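You operate a simulated robot arm through the tools that you are given. There is no shell and no other tool. Be economical: measure what you need, move in short steps, check, and stop when the job is done.

The job below is to be done with a simulated two-armed robot. You get a single attempt, and the scene is never put back.

TASK
Open the sample cabinet door, take the grey high bin and put it on the top shelf of the sample cabinet and shut the door again. Press the blue water button two times. Take the blue flanged plug on the top of the long steel bench and put it away on the top of the blue bench. Fetch the bare small bottle and stand it on top of the black case. Take the grey spacer block on the top of the short steel bench and put it away on the ledge under door 7. Push the upper drawer of the green bench shut. Take the black sleeve and put it in the tray of the wire cart. Any order will do. Set down upright: bare small bottle.

The check looks at the end state, three seconds after you hand in, the way a careful person would. Anything else that was tipped, shoved, dropped, spilled or broken makes it a failure.

THE ROBOT
Two 7-joint arms with two-finger parallel grippers on one trunk, on a base that drives. Base frame: it is fixed to the floor where the robot stands at the start and does not move with it; the origin is under the middle of the robot, x ahead of it, y to its left, z up. Units: cm, rad, N and s.
The left shoulder is at the start at [5, 15.8, 98.3], the right one opposite. With the tool pointing down near the work surface each hand reaches from about 10 to 66 cm from the robot's upright axis, wherever it stands, measured 20 degrees to its own side. Places, roughly: bare small bottle (7x7x22 cm) [290, 160, 90]; black case (19x10x5 cm) [270, 140, 90]; black sleeve (5x5x11 cm) [210, 330, 90]; blue flanged plug (10x10x7 cm) [110, -10, 90]; blue water button [-60, -170, 90]; grey high bin (13x9x6 cm) [-20, -110, 90]; grey spacer block (5x2x8 cm) [300, 170, 90]; ledge under door 7 (57x14 cm) [-388, 424, 66]; sample cabinet door [60, -10, 40]; top of the blue bench [-470, -280, 80]; top shelf of the sample cabinet (48x24 cm) [76, -20, 46]; tray of the wire cart [-160, 250, 70]; upper drawer of the green bench [210, 310, 70]. Payload 3.91 kg a hand.
Tool frame (each hand has its own): the origin (TCP) lies between the finger pads and is the grasp point; the fingertips stand 3 cm ahead of it; z points along the fingers, y is the line along which they close. The gripper opens to 11 cm. The fingers are 2 cm wide and 1 cm thick; the gripper's body (4.8 by 11.2 cm) begins 5.5 cm behind the TCP.
Orientation is that of the tool frame in the base frame, as a unit quaternion [w, x, y, z]. With the fingers straight down and closing along the base's y, the tool's x points along the base's -x, its y along +y and its z along -z.

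THE INTERFACE
- The arms move only by the tool step_arm. It takes "left_series", "right_series" or both (then of equal length, played together; a hand with none holds still); each is one flat list of numbers, 7 for each row, row after row: the shift along the base's x, y, z in units of 100 mm (1.0 is 100 mm), then the turn, a rotation vector about the base's x, y, z in units of 120 degrees (1.0 is 120 degrees), then the closure, from 0 (fully open) to 1 (shut). In form: [tx, ty, tz, rx, ry, rz, fingers, tx, ty, tz, rx, ry, rz, fingers, ...]. A call has 1 to 8 rows; each row is the pose to reach, as a shift and turn from the pose commanded when the call began. A call with a number of a shift or a turn outside -1 to 1 is refused whole. Each row takes 0.2 s and may step no farther than 5 cm and 0.15 rad from the row before; otherwise, or with a gripper value out of range, the whole call is refused. A pose out of reach is approached as far as the arm can. The call stops where the force on the tool passes 40 N (or 10 N more than at its start, if that is more) or the arm is blocked; 0.2 s more then pass. Each finger travels about 15.3 cm/s and halts on what it meets, pressing with about 33 N; the grip force reading is that of the motor and also rises with nothing between the fingers. The clock runs only during rows and for 0.2 s after the last one: add rows that repeat a pose to give the fingers time. It gives the time, the measured TCP pose, the force on the tool (base axes), the opening and the grip force at its end, in the units of the frame above (readings bear some noise), with the torque about the TCP (base axes, N m) and any sound that the robot's microphone picked up, and new pictures: "views" is both (left out), scene, wrist or none (wrist: the cameras of the hands that moved).
- Cameras (640 x 400 px; columns grow to the right, rows downward): "scene" is now at [11.47, 2.36, 110.9]; the picture's right is [0.17, -0.99, 0.00], its down [-0.74, -0.12, -0.67] and it looks along [0.66, 0.11, -0.75] (base axes); focal length 247 px, centre (320, 200). "left" rides on the left gripper at [7.2, -1.7, -10.3] in its tool frame; the picture's right is [0.23, 0.97, 0.00], its down [-0.76, 0.18, -0.62] and it looks along [-0.61, 0.14, 0.78] (tool axes); focal length 222 px, centre (320, 200). "right" rides on the right gripper at [7.2, 1.7, -10.3] in its tool frame; the picture's right is [-0.23, 0.97, 0.00], its down [-0.76, -0.18, -0.62] and it looks along [-0.61, -0.14, 0.78] (tool axes); focal length 222 px, centre (320, 200). There is no depth. A picture from a camera that has moved, and an enlarged one, comes with that camera's place and axes in the base frame and with its lens. The place of the scene camera against the robot may be out by one fixed shift of up to 1.8 cm in any direction.
- lift_body(by): slides the trunk up (or, below 0, down) by that many cm; the arms and the scene camera ride with it, the base frame stays. It gives what a move gives, with no picture.
- drive_base(legs): drives the robot by 1 to 6 legs, each [ahead, turn to the left] in cm and rad, along the robot's own axes; the way and the turn of a leg run together, so that a leg with both is an arc; at most 150 cm and 3.142 rad a leg. The arms and the cameras ride along, it lands a little off, and it stops where it bumps. It gives what a move gives, and a new picture of the scene camera.
- turn_head(pan, tilt): turns the head with the scene camera to pan (to the left, within 1.396 rad either way) and tilt (down, from -0.506 to 1.204), counted from straight ahead of the robot. It gives what a move gives, and a new picture of the scene camera.
- enlarge(camera, box): a new picture of the part [left, top, right, bottom] of that camera's present view, enlarged. It takes no simulated time.
- finish_job(): hands the job in; it is judged then, once.

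Work in short steps. Places have to be worked out from the pictures, the camera data and where the tool is seen: move nearer, look again, correct. Check each grasp and each placing, and mend what went wrong. You have 207 turns and 260 pictures in all, those below and enlarged ones among them. Open the grippers and draw the arms clear of the work before you hand the job in, unless the task says otherwise.

The tools are called after "Request:" by a JSON object that holds its "fn" and its "kwargs". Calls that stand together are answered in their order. step_arm: Moves the arms, as the interface text tells. Its arguments: {"type":"object","properties":{"left_series":{"type":"array","items":{"type":"number"}},"right_series":{"type":"array","items":{"type":"number"}},"views":{"type":"string","enum":["both","scene","wrist","none"]}},"required":[]} The other tools are called the same way: lift_body (by) slides the trunk up or down; drive_base (legs) drives the base; turn_head (pan, tilt) turns the head that bears the scene camera; enlarge (camera, box) takes an enlarged picture of a part of a camera's view; finish_job () hands the job in.

At the start:

```text
t: 0.0
left_eef_pos: [44.59, 31.8, 83.99]
left_tool_rot: [-0.001, 0.0, 1.0, -0.001]
left_contact_force: [0.0, 0.7, 0.2]
left_wrist_torque: [-0.02, 0.01, 0.0]
left_width: 11.01
left_finger_force: 0.0
right_eef_pos: [45.83, -8.16, 84.02]
right_tool_rot: [0.0, 0.0, 1.0, 0.001]
right_contact_force: [0.2, -0.3, -0.3]
right_wrist_torque: [0.03, 0.02, -0.02]
right_width: 11.0
right_finger_force: 0.0
trunk travel left (down, up): [-22.5, 25.7]
robot x, y, heading: [0.11, 0.06, -0.001]
head pan, tilt: [0.168, 0.841]
```

scene: 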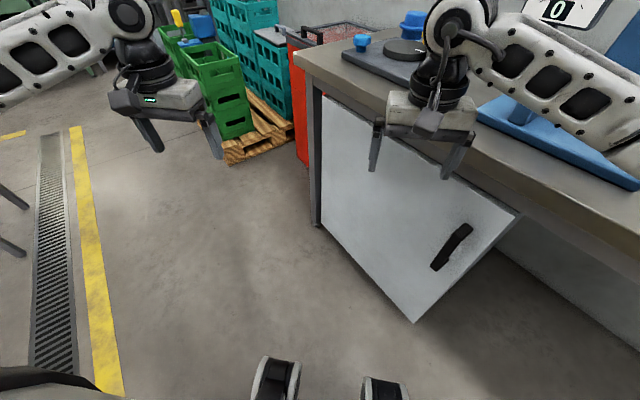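
right: 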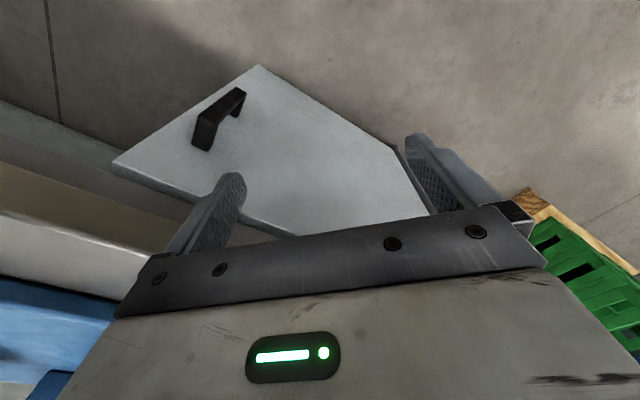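
left: 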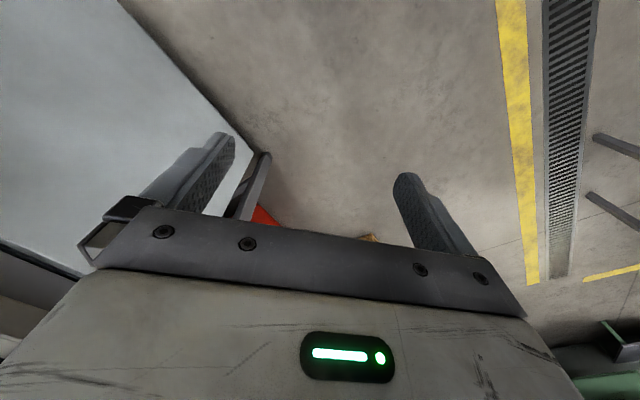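

The cabinet sits below the long steel bench ahead. I look around with the head first to get the layout.

Request:
{"fn": "turn_head", "kwargs": {"pan": -0.6, "tilt": 0.5}}

Request:
{"fn": "turn_head", "kwargs": {"pan": -1.39, "tilt": 0.5}}

Request:
{"fn": "turn_head", "kwargs": {"pan": 0.9, "tilt": 0.3}}

```text
t: 1.1
left_eef_pos: [44.71, 31.62, 83.96]
left_tool_rot: [0.001, 0.0, 1.0, -0.002]
left_contact_force: [1.1, 0.8, -1.5]
left_wrist_torque: [0.0, 0.0, -0.02]
left_width: 10.99
left_finger_force: 0.0
right_eef_pos: [45.82, -8.18, 83.88]
right_tool_rot: [0.0, 0.001, 1.0, 0.0]
right_contact_force: [0.9, 0.7, -0.8]
right_wrist_torque: [-0.01, 0.0, 0.02]
right_width: 10.97
right_finger_force: 0.0
trunk travel left (down, up): [-22.5, 25.7]
robot x, y, heading: [-0.16, -0.01, -0.002]
head pan, tilt: [-0.6, 0.499]
camera scene: at [11.23, -4.09, 113.83], right [-0.56, -0.83, 0.0], down [-0.4, 0.27, -0.88], along [0.72, -0.5, -0.48], focal length 247 px, centre (320, 200)
```

scene: 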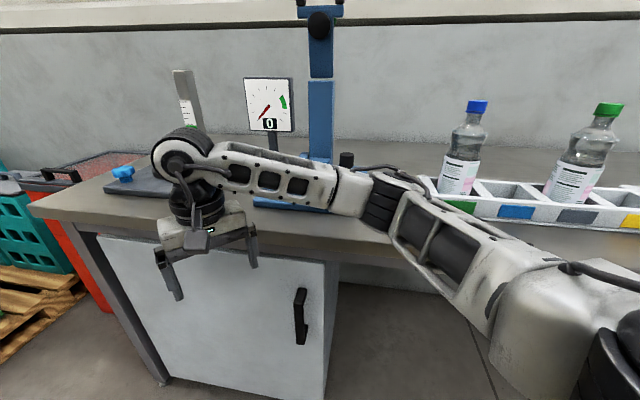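

```text
t: 2.2
left_eef_pos: [44.68, 31.71, 84.01]
left_tool_rot: [0.0, 0.0, 1.0, -0.002]
left_contact_force: [-0.4, 0.6, -0.2]
left_wrist_torque: [0.0, -0.01, 0.02]
left_width: 11.02
left_finger_force: 0.0
right_eef_pos: [45.83, -8.2, 84.08]
right_tool_rot: [0.0, 0.0, 1.0, 0.0]
right_contact_force: [-0.9, 0.4, -0.1]
right_wrist_torque: [-0.02, -0.03, -0.02]
right_width: 10.98
right_finger_force: 0.1
trunk travel left (down, up): [-22.5, 25.7]
robot x, y, heading: [-0.08, 0.25, 0.002]
head pan, tilt: [-1.389, 0.499]
camera scene: at [5.37, -7.91, 113.84], right [-0.98, -0.18, 0.0], down [-0.09, 0.47, -0.88], along [0.16, -0.86, -0.48], focal length 247 px, centre (320, 200)
```

scene: 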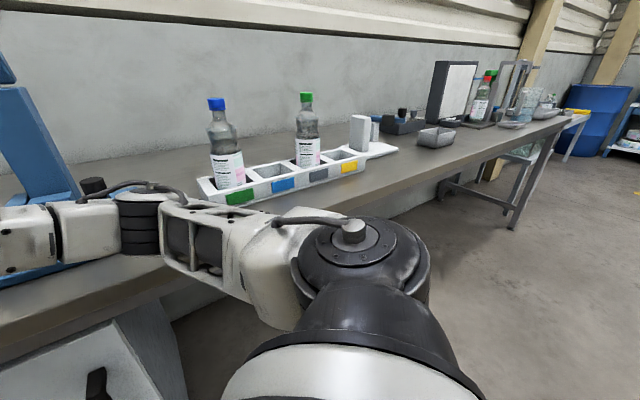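

```text
t: 4.4
left_eef_pos: [44.5, 31.75, 83.89]
left_tool_rot: [0.001, -0.001, 1.0, -0.001]
left_contact_force: [-0.5, -0.1, 0.4]
left_wrist_torque: [0.04, -0.02, 0.03]
left_width: 10.99
left_finger_force: 0.0
right_eef_pos: [45.86, -8.19, 84.07]
right_tool_rot: [0.0, 0.0, 1.0, 0.0]
right_contact_force: [0.4, 0.0, -0.4]
right_wrist_torque: [0.0, 0.01, -0.01]
right_width: 10.99
right_finger_force: 0.1
trunk travel left (down, up): [-22.5, 25.7]
robot x, y, heading: [-0.05, -0.01, 0.003]
head pan, tilt: [0.901, 0.3]
camera scene: at [9.52, 8.35, 115.68], right [0.78, -0.62, 0.0], down [-0.18, -0.23, -0.96], along [0.59, 0.75, -0.3], focal length 247 px, centre (320, 200)
```

scene: 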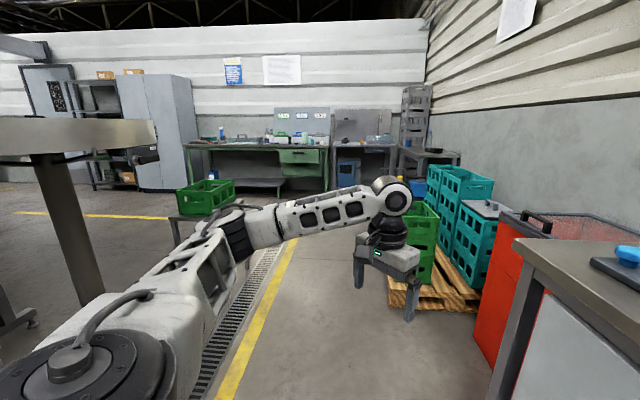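

The bench runs at about 45° (direction [0.71,0.71]), front edge ~45 cm from me. I'll tuck both hands in and up before turning to face it.

Request:
{"fn": "step_arm", "kwargs": {"left_series": [-0.38, 0, 0.3, 0, 0, 0, 0, -0.76, 0, 0.6, 0, 0, 0, 0, -1.0, 0, 0.9, 0, 0, 0, 0, -1.0, 0, 1.0, 0, 0, 0, 0], "right_series": [-0.38, 0, 0.3, 0, 0, 0, 0, -0.76, 0, 0.6, 0, 0, 0, 0, -1.0, 0, 0.9, 0, 0, 0, 0, -1.0, 0, 1.0, 0, 0, 0, 0], "views": "none"}}

Request:
{"fn": "turn_head", "kwargs": {"pan": 0, "tilt": 0.6}}

Request:
{"fn": "drive_base", "kwargs": {"legs": [[0, -0.785]]}}

```text
t: 5.4
left_eef_pos: [34.42, 31.99, 93.98]
left_tool_rot: [-0.001, 0.0, 1.0, 0.0]
left_contact_force: [0.1, 0.0, 0.5]
left_wrist_torque: [0.0, -0.03, -0.01]
left_width: 10.99
left_finger_force: 0.1
right_eef_pos: [35.7, -8.22, 94.01]
right_tool_rot: [0.0, 0.001, 1.0, 0.0]
right_contact_force: [0.1, 0.0, -0.3]
right_wrist_torque: [-0.03, 0.02, 0.0]
right_width: 11.03
right_finger_force: 0.1
trunk travel left (down, up): [-22.5, 25.7]
robot x, y, heading: [0.38, 0.22, 0.001]
head pan, tilt: [0.901, 0.3]
```

```text
t: 6.6
left_eef_pos: [34.46, 31.97, 93.89]
left_tool_rot: [0.0, 0.0, 1.0, -0.001]
left_contact_force: [-0.2, 0.4, 0.2]
left_wrist_torque: [-0.01, 0.0, 0.03]
left_width: 11.02
left_finger_force: 0.0
right_eef_pos: [35.7, -8.12, 93.86]
right_tool_rot: [0.0, 0.0, 1.0, 0.001]
right_contact_force: [0.5, 1.3, 0.3]
right_wrist_torque: [-0.03, -0.02, -0.04]
right_width: 10.98
right_finger_force: 0.1
trunk travel left (down, up): [-22.5, 25.7]
robot x, y, heading: [-0.07, 0.13, -0.003]
head pan, tilt: [0.0, 0.6]
camera scene: at [12.56, 1.05, 112.93], right [0.0, -1.0, 0.0], down [-0.56, 0.0, -0.83], along [0.83, 0.0, -0.56], focal length 247 px, centre (320, 200)
```

scene: 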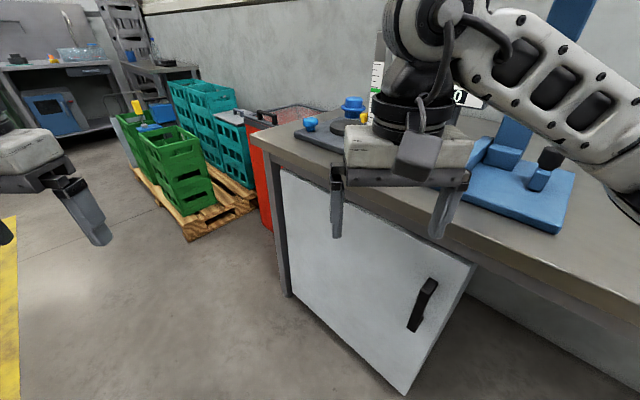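

```text
t: 9.0
left_eef_pos: [46.94, -1.81, 93.94]
left_tool_rot: [-0.001, 0.381, 0.924, 0.0]
left_contact_force: [0.2, 0.1, -1.1]
left_wrist_torque: [0.0, 0.04, 0.02]
left_width: 11.02
left_finger_force: 0.0
right_eef_pos: [19.62, -30.91, 94.08]
right_tool_rot: [0.0, 0.382, 0.924, 0.0]
right_contact_force: [-0.2, -0.1, -0.3]
right_wrist_torque: [-0.02, -0.01, 0.0]
right_width: 10.99
right_finger_force: 0.1
trunk travel left (down, up): [-22.5, 25.7]
robot x, y, heading: [-0.32, 0.17, -0.785]
head pan, tilt: [0.0, 0.6]
camera scene: at [8.8, -8.04, 112.93], right [-0.71, -0.71, 0.0], down [-0.4, 0.4, -0.83], along [0.58, -0.58, -0.56], focal length 247 px, centre (320, 200)
```

scene: 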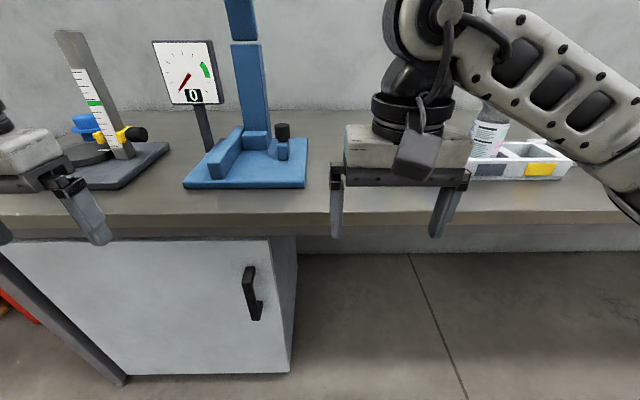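

Now squarely facing the bench. I lower the trunk to bring the cabinet into working height and triangulate with the moved camera.

Request:
{"fn": "lift_body", "kwargs": {"by": -20}}

Request:
{"fn": "turn_head", "kwargs": {"pan": 0.15, "tilt": 0.6}}

```text
t: 11.2
left_eef_pos: [46.99, -1.85, 74.05]
left_tool_rot: [0.0, 0.383, 0.924, 0.0]
left_contact_force: [-0.2, 0.8, 0.3]
left_wrist_torque: [0.03, 0.0, 0.01]
left_width: 10.96
left_finger_force: 0.1
right_eef_pos: [19.58, -30.91, 74.09]
right_tool_rot: [0.0, 0.383, 0.924, 0.0]
right_contact_force: [0.3, 0.0, 0.3]
right_wrist_torque: [0.0, 0.0, -0.02]
right_width: 10.97
right_finger_force: 0.0
trunk travel left (down, up): [-2.5, 45.7]
robot x, y, heading: [0.2, -0.08, -0.784]
head pan, tilt: [0.0, 0.6]
```

```text
t: 11.9
left_eef_pos: [46.97, -1.8, 73.96]
left_tool_rot: [0.0, 0.382, 0.924, 0.0]
left_contact_force: [-0.9, 0.9, 0.4]
left_wrist_torque: [-0.02, 0.0, 0.04]
left_width: 10.99
left_finger_force: 0.1
right_eef_pos: [19.71, -31.01, 74.07]
right_tool_rot: [0.0, 0.383, 0.924, 0.0]
right_contact_force: [0.5, 0.0, -1.0]
right_wrist_torque: [-0.02, 0.01, -0.01]
right_width: 10.98
right_finger_force: 0.2
trunk travel left (down, up): [-2.5, 45.7]
robot x, y, heading: [-0.09, -0.08, -0.785]
head pan, tilt: [0.15, 0.6]
camera scene: at [9.67, -7.03, 92.93], right [-0.59, -0.81, 0.0], down [-0.45, 0.34, -0.83], along [0.66, -0.49, -0.56], focal length 247 px, centre (320, 200)
```

scene: 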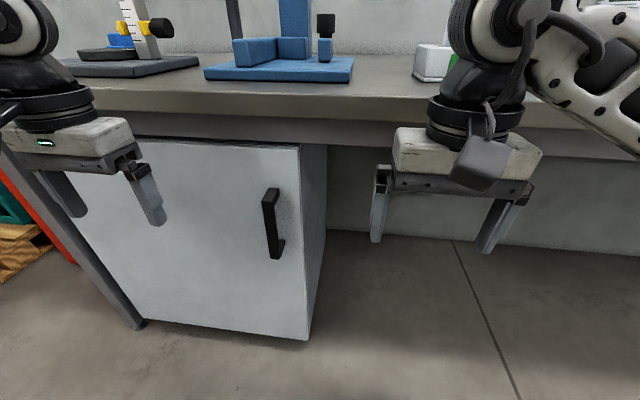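

Triangulated: handle about 48 cm ahead, 16 cm left, z 51–69; hinge on the left side. I back off 14 cm for swing room, then pitch the left hand forward.

Request:
{"fn": "drive_base", "kwargs": {"legs": [[-14, 0]]}}

Request:
{"fn": "step_arm", "kwargs": {"left_series": [-0.1, -0.1, -0.07, -0.0498, -0.0498, 0, 0, -0.2, -0.2, -0.14, -0.0996, -0.0996, 0, 0, -0.3, -0.3, -0.21, -0.1494, -0.1494, 0, 0, -0.4, -0.4, -0.28, -0.1992, -0.1992, 0, 0, -0.5, -0.5, -0.35, -0.249, -0.249, 0, 0, -0.6, -0.6, -0.42, -0.2988, -0.2988, 0, 0, -0.7, -0.7, -0.49, -0.3486, -0.3486, 0, 0, -0.8, -0.8, -0.56, -0.3984, -0.3984, 0, 0], "views": "both"}}

```text
t: 13.2
left_eef_pos: [37.3, 7.73, 73.97]
left_tool_rot: [-0.001, 0.383, 0.924, 0.0]
left_contact_force: [-0.1, 0.3, -0.1]
left_wrist_torque: [-0.01, 0.0, -0.04]
left_width: 10.98
left_finger_force: 0.1
right_eef_pos: [9.9, -21.31, 74.06]
right_tool_rot: [0.0, 0.383, 0.924, 0.0]
right_contact_force: [-0.7, 0.8, 0.3]
right_wrist_torque: [0.0, 0.0, 0.01]
right_width: 11.0
right_finger_force: 0.1
trunk travel left (down, up): [-2.5, 45.7]
robot x, y, heading: [-9.78, 10.03, -0.785]
head pan, tilt: [0.15, 0.6]
camera scene: at [-0.02, 2.64, 92.93], right [-0.59, -0.81, 0.0], down [-0.45, 0.34, -0.83], along [0.66, -0.49, -0.57], focal length 247 px, centre (320, 200)
```

scene: 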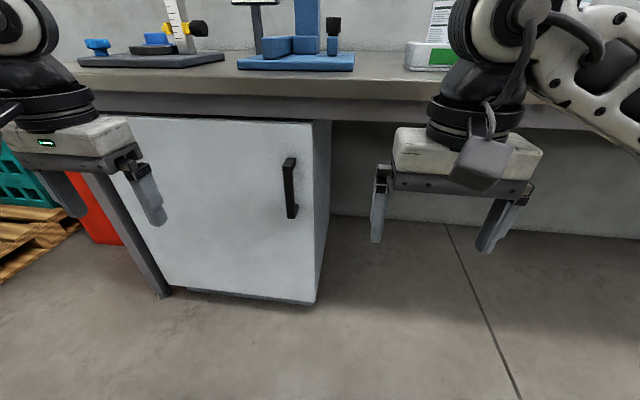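

```text
t: 15.0
left_eef_pos: [34.79, -8.11, 67.5]
left_tool_rot: [0.513, 0.319, 0.767, -0.215]
left_contact_force: [-0.6, 0.7, 0.5]
left_wrist_torque: [0.02, 0.01, -0.03]
left_width: 10.97
left_finger_force: 0.1
left hand out of reach, approached as far as the arm can: row 4, 5, 6, 7, 8
right_eef_pos: [10.02, -21.45, 74.05]
right_tool_rot: [0.0, 0.382, 0.924, 0.0]
right_contact_force: [-0.5, 0.1, 0.5]
right_wrist_torque: [-0.02, -0.01, -0.02]
right_width: 10.99
right_finger_force: 0.1
trunk travel left (down, up): [-2.5, 45.7]
robot x, y, heading: [-9.45, 9.41, -0.784]
head pan, tilt: [0.15, 0.6]
camera scene: at [-0.03, 2.65, 92.94], right [-0.59, -0.81, 0.0], down [-0.45, 0.34, -0.83], along [0.66, -0.49, -0.56], focal length 247 px, centre (320, 200)
camera left: at [24.83, -0.62, 64.76], right [0.63, 0.75, -0.21], down [-0.07, 0.33, 0.94], along [0.77, -0.58, 0.26], focal length 222 px, centre (320, 200)
```

scene: 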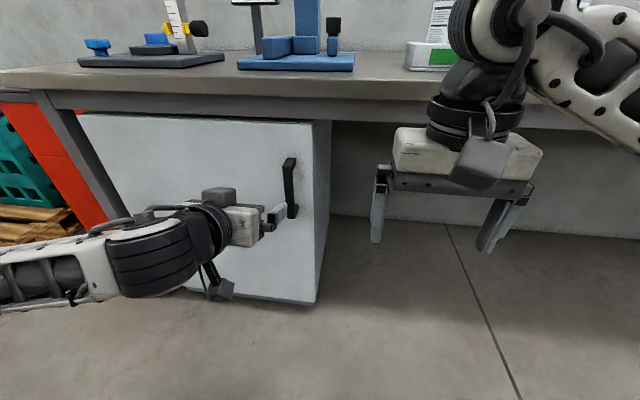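
left: 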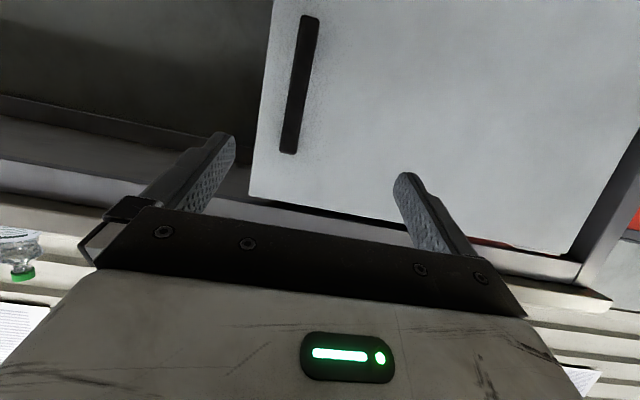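

Wrist view confirms the handle at l≈15.8, z≈52–67. I line up in front of it.

Request:
{"fn": "step_arm", "kwargs": {"left_series": [0.085, -0.25, -0.2, 0, 0, 0, 0, 0.17, -0.5, -0.4, 0, 0, 0, 0, 0.25, -0.75, -0.6, 0, 0, 0, 0, 0.34, -0.99, -0.8, 0, 0, 0, 0], "views": "none"}}

Request:
{"fn": "step_arm", "kwargs": {"left_series": [0.2, -0.2, 0, 0, 0, 0, 0, 0.4, -0.4, 0, 0, 0, 0, 0, 0.6, -0.6, 0, 0, 0, 0, 0], "views": "both"}}

```text
t: 16.0
left_eef_pos: [38.23, -17.79, 59.21]
left_tool_rot: [0.514, 0.319, 0.767, -0.214]
left_contact_force: [0.2, 0.0, -0.3]
left_wrist_torque: [-0.02, 0.0, -0.01]
left_width: 11.01
left_finger_force: 0.0
right_eef_pos: [9.84, -21.39, 73.95]
right_tool_rot: [0.0, 0.383, 0.924, -0.001]
right_contact_force: [-0.5, -0.3, -0.5]
right_wrist_torque: [-0.01, 0.02, 0.0]
right_width: 11.02
right_finger_force: 0.1
trunk travel left (down, up): [-2.5, 45.7]
robot x, y, heading: [-9.44, 9.69, -0.787]
head pan, tilt: [0.15, 0.6]
```

```text
t: 16.8
left_eef_pos: [43.99, -23.77, 59.31]
left_tool_rot: [0.513, 0.318, 0.768, -0.213]
left_contact_force: [-4.7, 4.3, 1.5]
left_wrist_torque: [-0.03, -0.03, 0.41]
left_width: 10.99
left_finger_force: 0.0
right_eef_pos: [9.85, -21.33, 74.15]
right_tool_rot: [0.0, 0.382, 0.924, 0.0]
right_contact_force: [1.5, -0.1, 1.3]
right_wrist_torque: [0.0, -0.03, -0.01]
right_width: 11.0
right_finger_force: 0.1
trunk travel left (down, up): [-2.5, 45.7]
robot x, y, heading: [-9.93, 9.62, -0.785]
head pan, tilt: [0.15, 0.6]
camera scene: at [-0.05, 2.68, 92.94], right [-0.59, -0.81, 0.0], down [-0.45, 0.33, -0.83], along [0.66, -0.49, -0.56], focal length 247 px, centre (320, 200)
camera left: at [34.05, -16.36, 56.6], right [0.63, 0.75, -0.21], down [-0.07, 0.33, 0.94], along [0.77, -0.58, 0.26], focal length 222 px, centre (320, 200)
```

scene: 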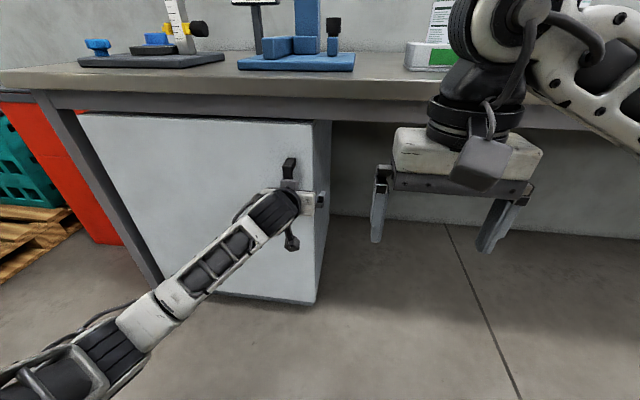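
left: 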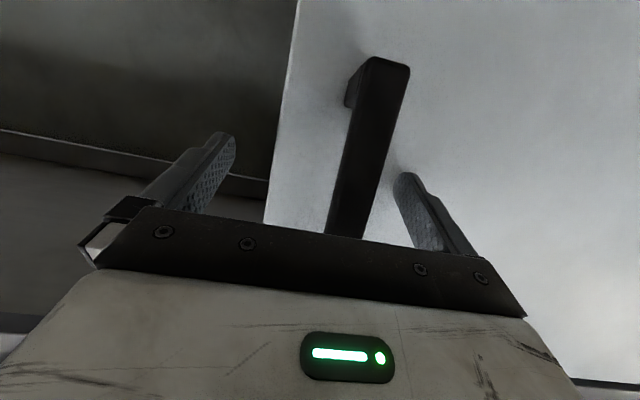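

Handle is between the fingers, tips touching the door. Back 1 cm, shift 1.3 cm left to centre, and close.

Request:
{"fn": "step_arm", "kwargs": {"left_series": [0.02, 0.16, 0, 0, 0, 0, 0, 0.02, 0.16, 0, 0, 0, 0, 0.5, 0.02, 0.16, 0, 0, 0, 0, 1, 0.02, 0.16, 0, 0, 0, 0, 1, 0.02, 0.16, 0, 0, 0, 0, 1], "views": "wrist"}}

```text
t: 18.0
left_eef_pos: [44.7, -21.98, 59.3]
left_tool_rot: [0.514, 0.315, 0.769, -0.211]
left_contact_force: [14.2, 15.8, 1.9]
left_wrist_torque: [-0.07, 0.7, 0.41]
left_width: 2.19
left_finger_force: 45.2
right_eef_pos: [9.97, -21.22, 74.01]
right_tool_rot: [0.0, 0.383, 0.924, -0.001]
right_contact_force: [-0.1, -0.2, -0.1]
right_wrist_torque: [-0.02, -0.02, 0.0]
right_width: 11.01
right_finger_force: 0.0
trunk travel left (down, up): [-2.5, 45.7]
robot x, y, heading: [-9.51, 9.72, -0.785]
head pan, tilt: [0.15, 0.6]
camera left: at [34.53, -14.55, 56.58], right [0.62, 0.75, -0.21], down [-0.08, 0.33, 0.94], along [0.78, -0.57, 0.26], focal length 222 px, centre (320, 200)
```

left: 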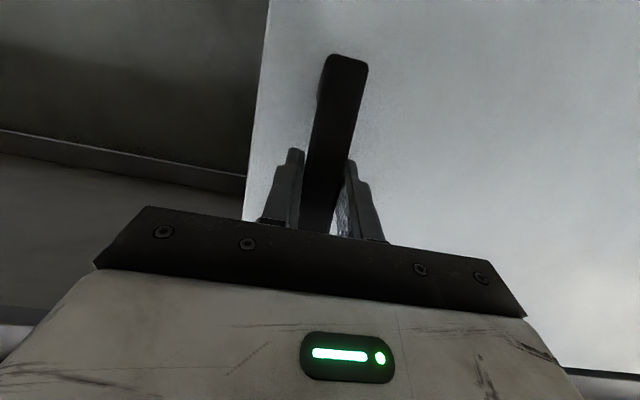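

Gripped (2.2 cm bar). Pull gently along the arc about the hinge (R≈50 cm), turning the tool with the door.

Request:
{"fn": "step_arm", "kwargs": {"left_series": [-0.162, 0.192, 0, 0, 0, -0.0239, 1, -0.313, 0.391, 0, 0, 0, -0.0478, 1, -0.455, 0.597, 0, 0, 0, -0.0717, 1, -0.585, 0.811, 0, 0, 0, -0.0955, 1], "views": "both"}}

```text
t: 19.0
left_eef_pos: [38.93, -13.86, 59.26]
left_tool_rot: [0.493, 0.39, 0.734, -0.259]
left_contact_force: [31.1, 19.2, -2.1]
left_wrist_torque: [-1.29, -0.2, 0.62]
left_width: 2.2
left_finger_force: 44.8
right_eef_pos: [10.02, -21.37, 73.88]
right_tool_rot: [0.0, 0.383, 0.924, -0.001]
right_contact_force: [0.3, -0.5, 0.1]
right_wrist_torque: [0.03, 0.0, 0.01]
right_width: 11.01
right_finger_force: 0.0
trunk travel left (down, up): [-2.5, 45.7]
robot x, y, heading: [-9.62, 9.62, -0.78]
head pan, tilt: [0.15, 0.6]
camera scene: at [0.09, 2.7, 92.9], right [-0.59, -0.81, 0.0], down [-0.46, 0.33, -0.82], along [0.66, -0.49, -0.57], focal length 247 px, centre (320, 200)
camera left: at [30.55, -4.77, 56.54], right [0.76, 0.62, -0.21], down [-0.02, 0.34, 0.94], along [0.65, -0.71, 0.27], focal length 222 px, centre (320, 200)
```

scene: 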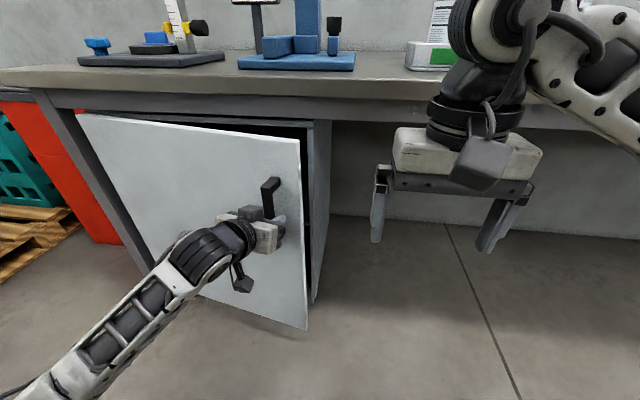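
left: 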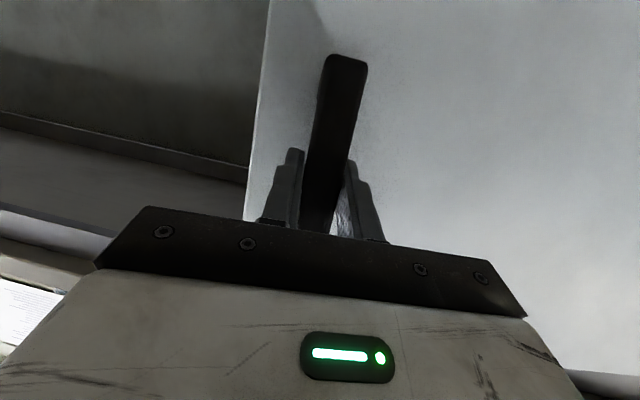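

The door is opening smoothly; sideways force suggests more shift to the left. One more pull with that correction.

Request:
{"fn": "step_arm", "kwargs": {"left_series": [-0.065, 0.276, 0, 0, 0, -0.0239, 1, -0.174, 0.502, 0, 0, 0, -0.0478, 1, -0.271, 0.732, 0, 0, 0, -0.0717, 1], "views": "none"}}

```text
t: 19.8
left_eef_pos: [35.56, -6.9, 59.2]
left_tool_rot: [0.468, 0.448, 0.699, -0.302]
left_contact_force: [-2.9, 0.2, -2.1]
left_wrist_torque: [-0.69, -1.31, 0.52]
left_width: 2.21
left_finger_force: 45.6
right_eef_pos: [9.95, -21.37, 73.99]
right_tool_rot: [0.0, 0.384, 0.923, 0.001]
right_contact_force: [-0.6, 0.3, 0.1]
right_wrist_torque: [0.02, 0.01, -0.02]
right_width: 11.0
right_finger_force: 0.1
trunk travel left (down, up): [-2.5, 45.7]
robot x, y, heading: [-9.5, 9.62, -0.789]
head pan, tilt: [0.15, 0.6]
```

Force is now near zero; continue on the same arc.

Request:
{"fn": "step_arm", "kwargs": {"left_series": [-0.086, 0.235, 0, 0, 0, -0.0239, 1, -0.16, 0.474, 0, 0, 0, -0.0478, 1, -0.222, 0.717, 0, 0, 0, -0.0717, 1], "views": "scene"}}

```text
t: 20.6
left_eef_pos: [33.25, 0.38, 59.2]
left_tool_rot: [0.443, 0.5, 0.665, -0.335]
left_contact_force: [-14.9, -1.7, 0.9]
left_wrist_torque: [1.35, -0.42, 0.68]
left_width: 2.23
left_finger_force: 45.0
right_eef_pos: [9.95, -21.41, 74.01]
right_tool_rot: [0.0, 0.382, 0.924, 0.001]
right_contact_force: [0.1, -0.3, 1.4]
right_wrist_torque: [0.02, 0.03, -0.04]
right_width: 11.02
right_finger_force: 0.0
trunk travel left (down, up): [-2.5, 45.7]
robot x, y, heading: [-9.34, 9.36, -0.782]
head pan, tilt: [0.15, 0.6]
camera scene: at [-0.07, 2.62, 92.94], right [-0.59, -0.81, 0.0], down [-0.45, 0.34, -0.83], along [0.66, -0.49, -0.56], focal length 247 px, centre (320, 200)
```

scene: 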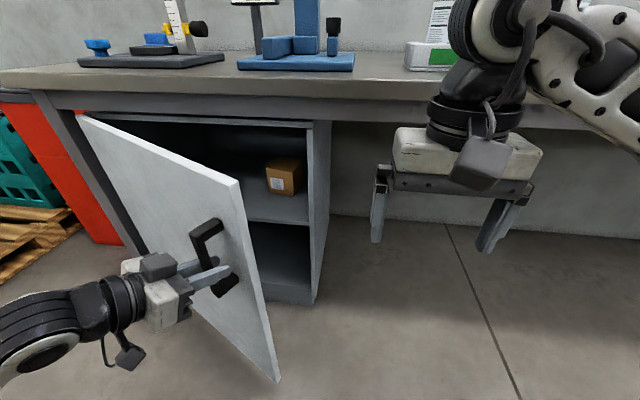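

The shelf with a cardboard box is visible. Continue opening on the arc.

Request:
{"fn": "step_arm", "kwargs": {"left_series": [-0.078, 0.217, 0, 0, 0, -0.0239, 1, -0.117, 0.464, 0, 0, 0, -0.0478, 1, -0.141, 0.715, 0, 0, 0, -0.0717, 1, -0.153, 0.964, 0, 0, 0, -0.0955, 1], "views": "none"}}

```text
t: 21.6
left_eef_pos: [31.92, 10.17, 59.34]
left_tool_rot: [0.407, 0.564, 0.611, -0.377]
left_contact_force: [-19.9, 0.5, -5.9]
left_wrist_torque: [0.85, -0.91, 0.72]
left_width: 2.21
left_finger_force: 44.7
left hand out of reach, approached as far as the arm can: row 2
right_eef_pos: [9.87, -21.39, 73.94]
right_tool_rot: [0.0, 0.383, 0.924, 0.0]
right_contact_force: [-0.1, 0.2, -0.9]
right_wrist_torque: [-0.01, -0.02, -0.01]
right_width: 10.98
right_finger_force: 0.0
trunk travel left (down, up): [-2.5, 45.7]
robot x, y, heading: [-9.65, 9.73, -0.787]
head pan, tilt: [0.15, 0.6]
```

Radial force shows R a little larger than assumed; adjust and continue.

Request:
{"fn": "step_arm", "kwargs": {"left_series": [-0.05, 0.251, 0, 0, 0, -0.0239, 1, -0.038, 0.5, 0, 0, 0, -0.0478, 1, -0.013, 0.75, 0, 0, 0, -0.0717, 1, 0.025, 0.998, 0, 0, 0, -0.0955, 1], "views": "scene"}}

```text
t: 22.6
left_eef_pos: [32.31, 19.96, 59.3]
left_tool_rot: [0.372, 0.619, 0.553, -0.416]
left_contact_force: [12.3, -0.9, 6.4]
left_wrist_torque: [-0.39, 0.63, 0.62]
left_width: 2.21
left_finger_force: 45.4
right_eef_pos: [9.94, -21.39, 73.89]
right_tool_rot: [0.001, 0.383, 0.924, 0.0]
right_contact_force: [0.7, 0.5, 0.5]
right_wrist_torque: [-0.02, -0.02, -0.01]
right_width: 10.99
right_finger_force: 0.0
trunk travel left (down, up): [-2.5, 45.7]
robot x, y, heading: [-9.7, 9.7, -0.787]
head pan, tilt: [0.15, 0.6]
camera scene: at [0.01, 2.63, 92.93], right [-0.59, -0.81, 0.0], down [-0.45, 0.34, -0.82], along [0.66, -0.49, -0.57], focal length 247 px, centre (320, 200)
```

scene: 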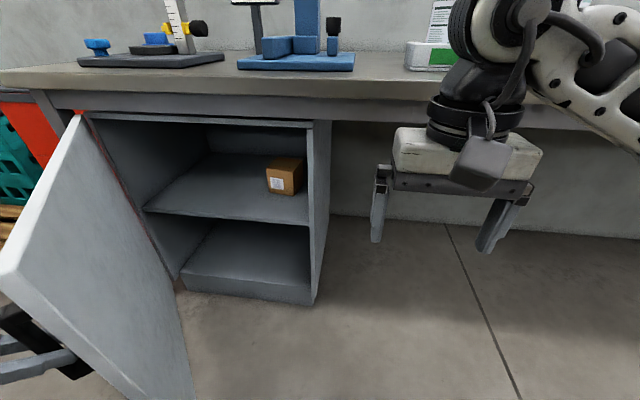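

Nearly 52° open; continue a bit more to gain room.

Request:
{"fn": "step_arm", "kwargs": {"left_series": [0.074, 0.25, 0, 0, 0, -0.0239, 1, 0.136, 0.49, 0, 0, 0, -0.0478, 1, 0.21, 0.73, 0, 0, 0, -0.0717, 1, 0.294, 0.964, 0, 0, 0, -0.0955, 1], "views": "none"}}

```text
t: 23.5
left_eef_pos: [34.13, 27.92, 59.36]
left_tool_rot: [0.333, 0.666, 0.497, -0.446]
left_contact_force: [-5.7, 2.6, 6.2]
left_wrist_torque: [0.38, -0.89, 0.51]
left_width: 2.23
left_finger_force: 45.2
right_eef_pos: [9.73, -21.23, 74.03]
right_tool_rot: [0.001, 0.382, 0.924, 0.001]
right_contact_force: [-0.5, -0.3, 0.5]
right_wrist_torque: [0.0, -0.03, -0.01]
right_width: 10.99
right_finger_force: 0.1
trunk travel left (down, up): [-2.5, 45.7]
robot x, y, heading: [-9.86, 9.77, -0.788]
head pan, tilt: [0.15, 0.6]
stopped in row 4 (left hand): the force on the tool passed its limit at 42 N (the readings are from after the stop); the commanded pose is now the measured one
```

Door is ~60° open. Release and back the left hand off along its own axis.

Request:
{"fn": "step_arm", "kwargs": {"left_series": [0, 0, 0, 0, 0, 0, 0.5, 0, 0, 0, 0, 0, 0, 0.0, 0, 0, 0, 0, 0, 0, 0, 0.06, 0.22, 0.09, 0, 0, 0, 0, 0.12, 0.45, 0.18, 0, 0, 0, 0, 0.2, 0.75, 0.3, 0, 0, 0, 0], "views": "both"}}

```text
t: 24.9
left_eef_pos: [36.07, 35.37, 62.21]
left_tool_rot: [0.333, 0.664, 0.499, -0.446]
left_contact_force: [0.5, 0.1, -0.1]
left_wrist_torque: [-0.01, -0.02, -0.01]
left_width: 11.02
left_finger_force: 0.1
right_eef_pos: [9.96, -21.42, 73.92]
right_tool_rot: [0.0, 0.382, 0.924, 0.0]
right_contact_force: [0.1, -0.7, -0.9]
right_wrist_torque: [0.01, 0.0, -0.02]
right_width: 11.0
right_finger_force: 0.1
trunk travel left (down, up): [-2.5, 45.7]
robot x, y, heading: [-9.62, 9.83, -0.782]
head pan, tilt: [0.15, 0.6]
camera scene: at [-0.07, 2.67, 92.92], right [-0.59, -0.81, 0.0], down [-0.46, 0.33, -0.83], along [0.66, -0.49, -0.56], focal length 247 px, centre (320, 200)
camera left: at [37.84, 47.67, 59.45], right [0.96, -0.19, -0.21], down [0.25, 0.22, 0.94], along [-0.13, -0.96, 0.26], focal length 222 px, centre (320, 200)
```

scene: 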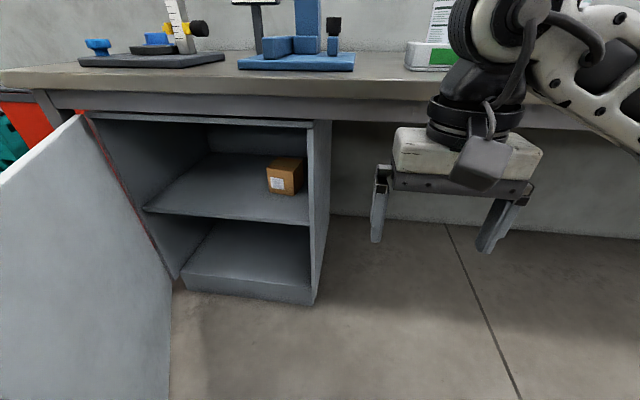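
left: 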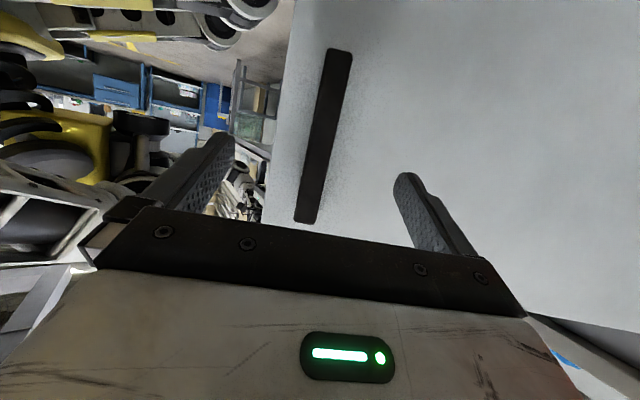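

Raise the trunk well above the bench and the door top, then unwind and tuck the left hand.

Request:
{"fn": "lift_body", "kwargs": {"by": 40}}

Request:
{"fn": "step_arm", "kwargs": {"left_series": [0, -0.12, 0, 0, 0, 0.0637, 0, 0, -0.24, 0, 0, 0, 0.1274, 0, 0, -0.36, 0, 0, 0, 0.191, 0, 0, -0.48, 0, 0, 0, 0.2548, 0, 0, -0.6, 0, 0, 0, 0.3185, 0, 0, -0.72, 0, 0, 0, 0.382, 0, 0, -0.84, 0, 0, 0, 0.4459, 0, 0, -0.96, 0, 0, 0, 0.51, 0], "views": "none"}}

Request:
{"fn": "step_arm", "kwargs": {"left_series": [0, -0.12, 0, 0.0498, 0.0498, 0, 0, 0, -0.24, 0, 0.0996, 0.0996, 0, 0, 0, -0.36, 0, 0.1494, 0.1494, 0, 0, 0, -0.48, 0, 0.1992, 0.1992, 0, 0, 0, -0.6, 0, 0.249, 0.249, 0, 0, 0, -0.72, 0, 0.2988, 0.2988, 0, 0, 0, -0.84, 0, 0.3486, 0.3486, 0, 0, 0, -0.96, 0, 0.3984, 0.3984, 0, 0], "views": "none"}}

```text
t: 28.7
left_eef_pos: [36.03, 35.43, 102.13]
left_tool_rot: [0.332, 0.665, 0.498, -0.447]
left_contact_force: [-0.4, 0.5, 0.4]
left_wrist_torque: [0.04, 0.03, 0.0]
left_width: 10.99
left_finger_force: 0.1
right_eef_pos: [9.87, -21.28, 113.88]
right_tool_rot: [0.0, 0.382, 0.924, 0.0]
right_contact_force: [0.0, -0.5, -0.7]
right_wrist_torque: [0.0, 0.03, 0.01]
right_width: 11.01
right_finger_force: 0.0
trunk travel left (down, up): [-42.5, 5.7]
robot x, y, heading: [-9.82, 9.73, -0.787]
head pan, tilt: [0.15, 0.6]
```

```text
t: 30.5
left_eef_pos: [36.11, 25.74, 102.24]
left_tool_rot: [0.513, 0.317, 0.769, -0.214]
left_contact_force: [-0.4, 0.5, 0.5]
left_wrist_torque: [0.0, -0.04, 0.01]
left_width: 11.0
left_finger_force: 0.0
right_eef_pos: [9.88, -21.37, 113.93]
right_tool_rot: [0.0, 0.382, 0.924, 0.0]
right_contact_force: [0.1, 0.6, -0.5]
right_wrist_torque: [-0.01, -0.01, -0.01]
right_width: 11.0
right_finger_force: 0.0
trunk travel left (down, up): [-42.5, 5.7]
robot x, y, heading: [-9.92, 9.73, -0.788]
head pan, tilt: [0.15, 0.6]
```

```text
t: 32.3
left_eef_pos: [36.08, 16.17, 102.21]
left_tool_rot: [-0.002, 0.38, 0.925, -0.001]
left_contact_force: [-1.3, -0.7, 0.9]
left_wrist_torque: [0.02, 0.01, 0.0]
left_width: 11.05
left_finger_force: 0.1
left hand out of reach, approached as far as the arm can: row 2, 3, 4, 5
right_eef_pos: [9.96, -21.42, 114.0]
right_tool_rot: [0.0, 0.382, 0.924, 0.0]
right_contact_force: [0.4, -0.1, 0.5]
right_wrist_torque: [0.03, -0.01, 0.01]
right_width: 11.0
right_finger_force: 0.0
trunk travel left (down, up): [-42.5, 5.7]
robot x, y, heading: [-10.01, 9.9, -0.781]
head pan, tilt: [0.15, 0.6]
```

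Tucked. Now drive along the bench to the grey bin (about 92 cm to my right).

Request:
{"fn": "turn_head", "kwargs": {"pan": 0, "tilt": 0.6}}

Request:
{"fn": "drive_base", "kwargs": {"legs": [[0, -1.571], [80, 0], [0, 1.571]]}}

```text
t: 33.0
left_eef_pos: [36.15, 16.27, 102.06]
left_tool_rot: [0.0, 0.381, 0.925, -0.002]
left_contact_force: [-0.2, 0.1, 0.4]
left_wrist_torque: [0.01, 0.01, 0.03]
left_width: 10.97
left_finger_force: 0.1
right_eef_pos: [9.99, -21.33, 113.92]
right_tool_rot: [0.0, 0.382, 0.924, 0.0]
right_contact_force: [0.2, -0.1, 0.5]
right_wrist_torque: [0.01, 0.01, 0.02]
right_width: 11.01
right_finger_force: 0.1
trunk travel left (down, up): [-42.5, 5.7]
robot x, y, heading: [-9.69, 9.71, -0.786]
head pan, tilt: [0.0, 0.6]
camera scene: at [-0.93, 1.66, 132.93], right [-0.71, -0.71, 0.0], down [-0.4, 0.4, -0.83], along [0.58, -0.58, -0.56], focal length 247 px, centre (320, 200)
```

scene: 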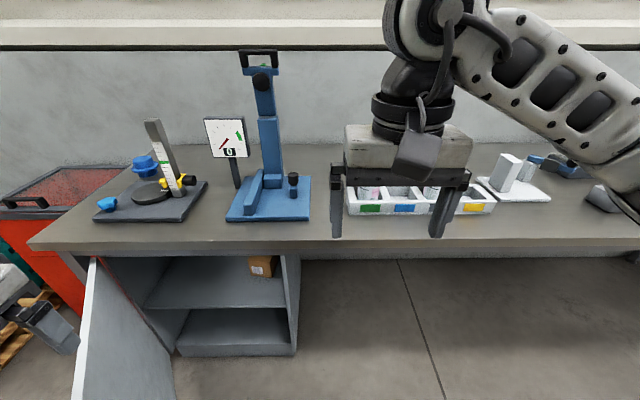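

```text
t: 44.9
left_eef_pos: [-19.07, -38.99, 102.23]
left_tool_rot: [-0.001, 0.368, 0.93, -0.002]
left_contact_force: [0.1, 0.6, 0.0]
left_wrist_torque: [0.02, 0.02, 0.02]
left_width: 11.01
left_finger_force: 0.1
right_eef_pos: [-44.23, -77.14, 113.92]
right_tool_rot: [0.0, 0.37, 0.929, 0.0]
right_contact_force: [0.6, -0.5, 0.1]
right_wrist_torque: [0.01, 0.02, -0.01]
right_width: 10.97
right_finger_force: 0.1
trunk travel left (down, up): [-42.5, 5.7]
robot x, y, heading: [-64.5, -46.73, -0.756]
head pan, tilt: [0.0, 0.6]
camera scene: at [-55.73, -54.53, 132.93], right [-0.69, -0.73, 0.0], down [-0.41, 0.39, -0.83], along [0.6, -0.57, -0.56], focal length 247 px, centre (320, 200)
```

scene: 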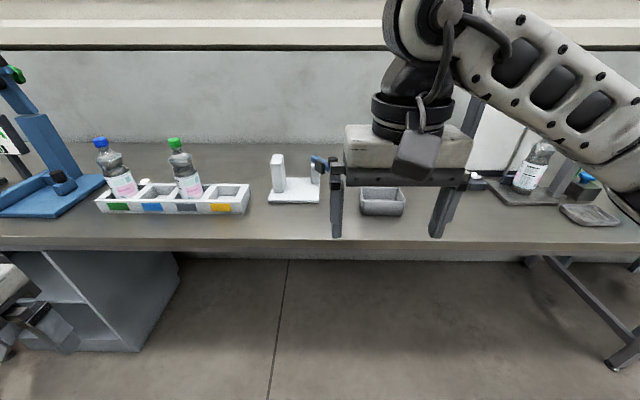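

Bin at pixel (382,200), just right of centre. Enlarge to see its shape and alignment.

Request:
{"fn": "enlarge", "kwargs": {"camera": "scene", "box": [250, 120, 640, 280]}}

```text
1.64 times, centred on (445, 200) of scene
camera zoom: at [-55.73, -54.53, 132.93], right [-0.69, -0.73, 0.0], down [-0.41, 0.39, -0.83], along [0.6, -0.57, -0.56], focal length 406 px, centre (115, 200)
```

zoom: 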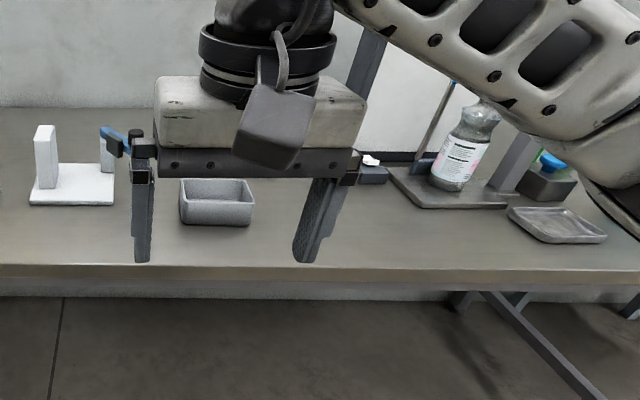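

The bin's long side lies along the bench, rim centre ≈ f 64, l −96. I drive closer so the right hand can grip it across its 9 cm width.

Request:
{"fn": "drive_base", "kwargs": {"legs": [[0, -0.67], [20, 0], [0, 0.64]]}}

```text
t: 50.1
left_eef_pos: [-16.28, -60.47, 102.1]
left_tool_rot: [-0.001, 0.39, 0.921, -0.001]
left_contact_force: [-0.3, 0.7, 0.2]
left_wrist_torque: [0.04, -0.01, 0.0]
left_width: 11.02
left_finger_force: 0.2
right_eef_pos: [-43.15, -97.45, 113.94]
right_tool_rot: [0.0, 0.39, 0.921, -0.001]
right_contact_force: [0.4, 0.1, -0.2]
right_wrist_torque: [0.01, -0.03, 0.0]
right_width: 11.01
right_finger_force: 0.2
trunk travel left (down, up): [-42.5, 5.7]
robot x, y, heading: [-62.25, -66.19, -0.801]
head pan, tilt: [0.0, 0.6]
camera scene: at [-53.52, -74.27, 132.93], right [-0.72, -0.7, 0.0], down [-0.39, 0.41, -0.83], along [0.57, -0.59, -0.56], focal length 247 px, centre (320, 200)
```

scene: 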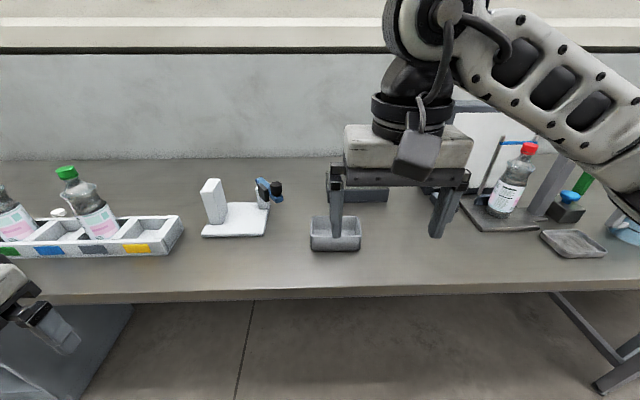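

Now orient the right hand: pointing left along the bench, 45° down, closing across the bin's short side.

Request:
{"fn": "step_arm", "kwargs": {"right_series": [0.02, -0.09, -0.05, 0, -0.0346, 0.0589, 0, 0.04, -0.18, -0.1, 0, -0.0692, 0.1178, 0, 0.05, -0.27, -0.15, 0, -0.1038, 0.1767, 0, 0.07, -0.36, -0.2, 0, -0.1384, 0.2356, 0, 0.09, -0.45, -0.25, 0, -0.173, 0.2945, 0, 0.11, -0.54, -0.3, 0, -0.2076, 0.3534, 0, 0.12, -0.63, -0.35, 0, -0.2422, 0.4123, 0, 0.14, -0.71, -0.4, 0, -0.2768, 0.4712, 0], "views": "none"}}

Request:
{"fn": "step_arm", "kwargs": {"right_series": [0.1, -0.1, -0.1, 0, -0.0346, 0.0589, 0, 0.2, -0.2, -0.2, 0, -0.0692, 0.1178, 0, 0.3, -0.3, -0.3, 0, -0.1038, 0.1767, 0, 0.42, -0.42, -0.4, 0, -0.1384, 0.2356, 0], "views": "both"}}

```text
t: 51.9
left_eef_pos: [-16.19, -60.36, 102.13]
left_tool_rot: [0.0, 0.39, 0.921, -0.002]
left_contact_force: [0.7, 0.2, -0.7]
left_wrist_torque: [0.0, -0.01, 0.02]
left_width: 10.99
left_finger_force: 0.0
right_eef_pos: [-41.87, -104.4, 110.19]
right_tool_rot: [0.244, -0.081, 0.961, 0.103]
right_contact_force: [0.1, 0.5, 0.1]
right_wrist_torque: [0.0, -0.01, 0.01]
right_width: 10.99
right_finger_force: 0.0
right hand out of reach, approached as far as the arm can: row 8
trunk travel left (down, up): [-42.5, 5.7]
robot x, y, heading: [-62.23, -66.15, -0.806]
head pan, tilt: [0.0, 0.6]
```

```text
t: 52.9
left_eef_pos: [-16.16, -60.6, 102.13]
left_tool_rot: [0.0, 0.39, 0.921, -0.002]
left_contact_force: [-0.3, 0.8, 0.0]
left_wrist_torque: [-0.01, 0.0, -0.01]
left_width: 11.01
left_finger_force: 0.1
right_eef_pos: [-44.13, -96.01, 114.63]
right_tool_rot: [0.283, -0.241, 0.921, 0.114]
right_contact_force: [-0.4, -0.4, -0.7]
right_wrist_torque: [-0.01, 0.0, 0.0]
right_width: 10.99
right_finger_force: 0.1
right hand out of reach, approached as far as the arm can: row 1, 2, 3, 4
trunk travel left (down, up): [-42.5, 5.7]
robot x, y, heading: [-62.1, -66.12, -0.804]
head pan, tilt: [0.0, 0.6]
camera scene: at [-53.61, -74.32, 132.94], right [-0.72, -0.69, 0.0], down [-0.39, 0.41, -0.83], along [0.57, -0.59, -0.56], focal length 247 px, centre (320, 200)
camera right: at [-54.95, -100.98, 118.78], right [-0.33, 0.92, 0.2], down [0.35, -0.08, 0.93], along [0.88, 0.38, -0.3], focal length 222 px, centre (320, 200)
```

scene: 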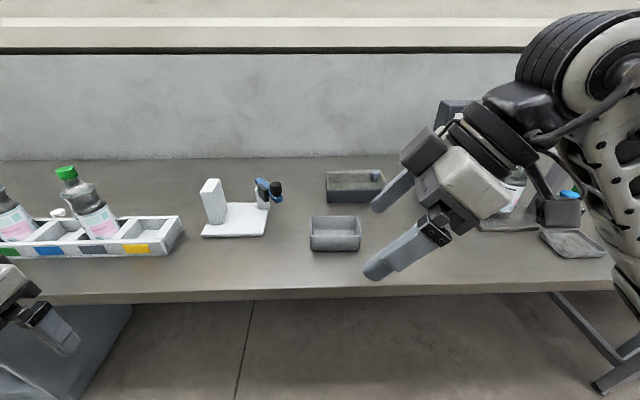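
right: 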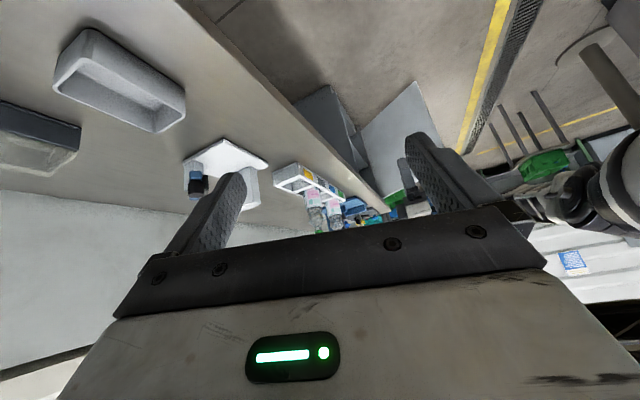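

Close in the arm cannot take that attitude; move out over the bench and finish the turn there.

Request:
{"fn": "step_arm", "kwargs": {"right_series": [0.25, -0.25, 0, 0, 0, 0, 0, 0.5, -0.5, 0, 0, 0, 0, 0, 0.75, -0.75, -0.05, 0.0064, -0.0206, 0.0272, 0, 0.9, -0.95, -0.1, 0.0128, -0.0413, 0.0545, 0, 0.9, -0.95, -0.2, 0.0191, -0.062, 0.0817, 0, 0.9, -0.95, -0.3, 0.0255, -0.0826, 0.109, 0], "views": "wrist"}}

```text
t: 54.3
left_eef_pos: [-16.27, -60.39, 102.08]
left_tool_rot: [0.0, 0.39, 0.921, -0.002]
left_contact_force: [0.3, 0.3, -0.5]
left_wrist_torque: [0.04, -0.04, -0.01]
left_width: 10.99
left_finger_force: 0.1
right_eef_pos: [-48.46, -95.41, 120.31]
right_tool_rot: [0.344, -0.315, 0.872, 0.148]
right_contact_force: [-0.2, -0.4, 0.7]
right_wrist_torque: [-0.01, 0.03, -0.02]
right_width: 10.99
right_finger_force: 0.1
right hand out of reach, approached as far as the arm can: row 1, 2, 3, 4, 5, 6
trunk travel left (down, up): [-42.5, 5.7]
robot x, y, heading: [-62.07, -66.15, -0.803]
head pan, tilt: [0.0, 0.6]
camera right: at [-58.84, -102.34, 122.76], right [-0.5, 0.84, 0.2], down [0.23, -0.09, 0.97], along [0.83, 0.53, -0.15], focal length 222 px, centre (320, 200)
```

right: 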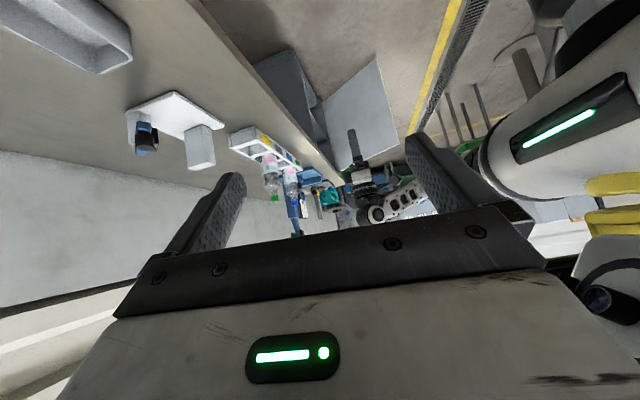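

That attitude isn't reachable there. New plan: grasp the bin top-down (yawed 90°), turn it a quarter and set it down, then regrasp it from the front. First return the hand to vertical.

Request:
{"fn": "step_arm", "kwargs": {"right_series": [0.05, -0.05, 0, -0.0438, 0.0426, 0.007, 0, 0.1, -0.1, 0, -0.0877, 0.0852, 0.014, 0, 0.15, -0.15, 0, -0.1315, 0.1278, 0.021, 0, 0.2, -0.2, 0, -0.1753, 0.1703, 0.028, 0, 0.3, -0.3, 0, -0.2192, 0.2129, 0.035, 0, 0.5, -0.5, 0, -0.263, 0.2555, 0.042, 0, 0.7, -0.7, 0, -0.263, 0.2555, 0.042, 0], "views": "both"}}

```text
t: 55.9
left_eef_pos: [-16.2, -60.47, 102.17]
left_tool_rot: [-0.001, 0.39, 0.921, -0.002]
left_contact_force: [0.3, 0.2, 0.7]
left_wrist_torque: [-0.02, 0.01, -0.01]
left_width: 11.01
left_finger_force: 0.0
right_eef_pos: [-46.2, -92.89, 118.25]
right_tool_rot: [-0.001, -0.381, 0.924, 0.0]
right_contact_force: [0.9, 0.5, -0.2]
right_wrist_torque: [0.03, 0.01, -0.03]
right_width: 11.02
right_finger_force: 0.0
right hand out of reach, approached as far as the arm can: row 1, 2, 3, 4, 5, 6, 7
trunk travel left (down, up): [-42.5, 5.7]
robot x, y, heading: [-61.96, -65.98, -0.798]
head pan, tilt: [0.0, 0.6]
camera scene: at [-53.56, -74.31, 132.93], right [-0.72, -0.69, 0.0], down [-0.39, 0.41, -0.83], along [0.57, -0.59, -0.56], focal length 247 px, centre (320, 200)
camera right: at [-52.49, -96.75, 128.45], right [-0.52, 0.85, 0.0], down [0.67, 0.41, 0.62], along [0.53, 0.32, -0.78], focal length 222 px, centre (320, 200)
```

scene: 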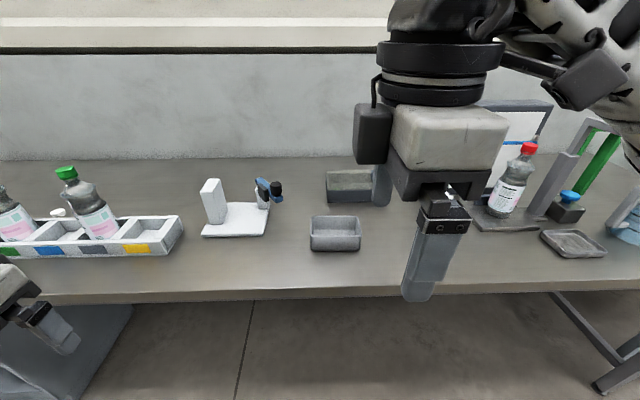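
right: 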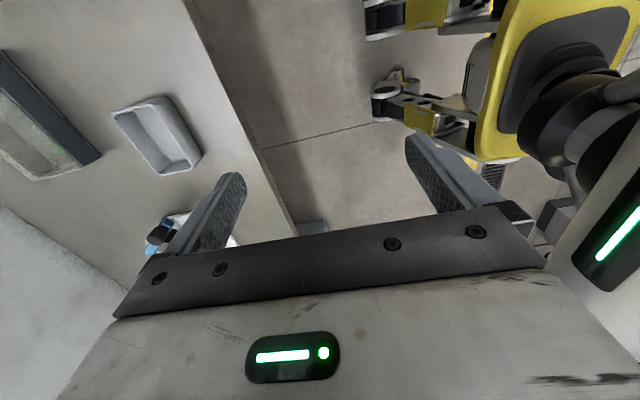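

Orientation is right; the hand is simply too high. Go lower and forward in steps.

Request:
{"fn": "step_arm", "kwargs": {"right_series": [0.05, -0.05, -0.25, 0, 0, 0, 0, 0.15, -0.15, -0.5, 0, 0, 0, 0, 0.35, -0.35, -0.75, 0, 0, 0, 0, 0.6, -0.6, -1.0, 0, 0, 0, 0, 0.85, -0.85, -1.0, 0, 0, 0, 0], "views": "none"}}

```text
t: 57.1
left_eef_pos: [-16.2, -60.42, 102.21]
left_tool_rot: [-0.001, 0.39, 0.921, -0.002]
left_contact_force: [0.2, -0.7, 0.5]
left_wrist_torque: [0.02, 0.01, 0.02]
left_width: 11.03
left_finger_force: 0.0
right_eef_pos: [-44.09, -92.56, 110.6]
right_tool_rot: [-0.001, -0.381, 0.925, -0.001]
right_contact_force: [0.5, -0.6, 0.1]
right_wrist_torque: [-0.02, -0.04, -0.03]
right_width: 10.98
right_finger_force: 0.1
right hand out of reach, approached as far as the arm can: row 2, 3, 4, 5
trunk travel left (down, up): [-42.5, 5.7]
robot x, y, heading: [-62.14, -66.23, -0.806]
head pan, tilt: [0.0, 0.6]
```

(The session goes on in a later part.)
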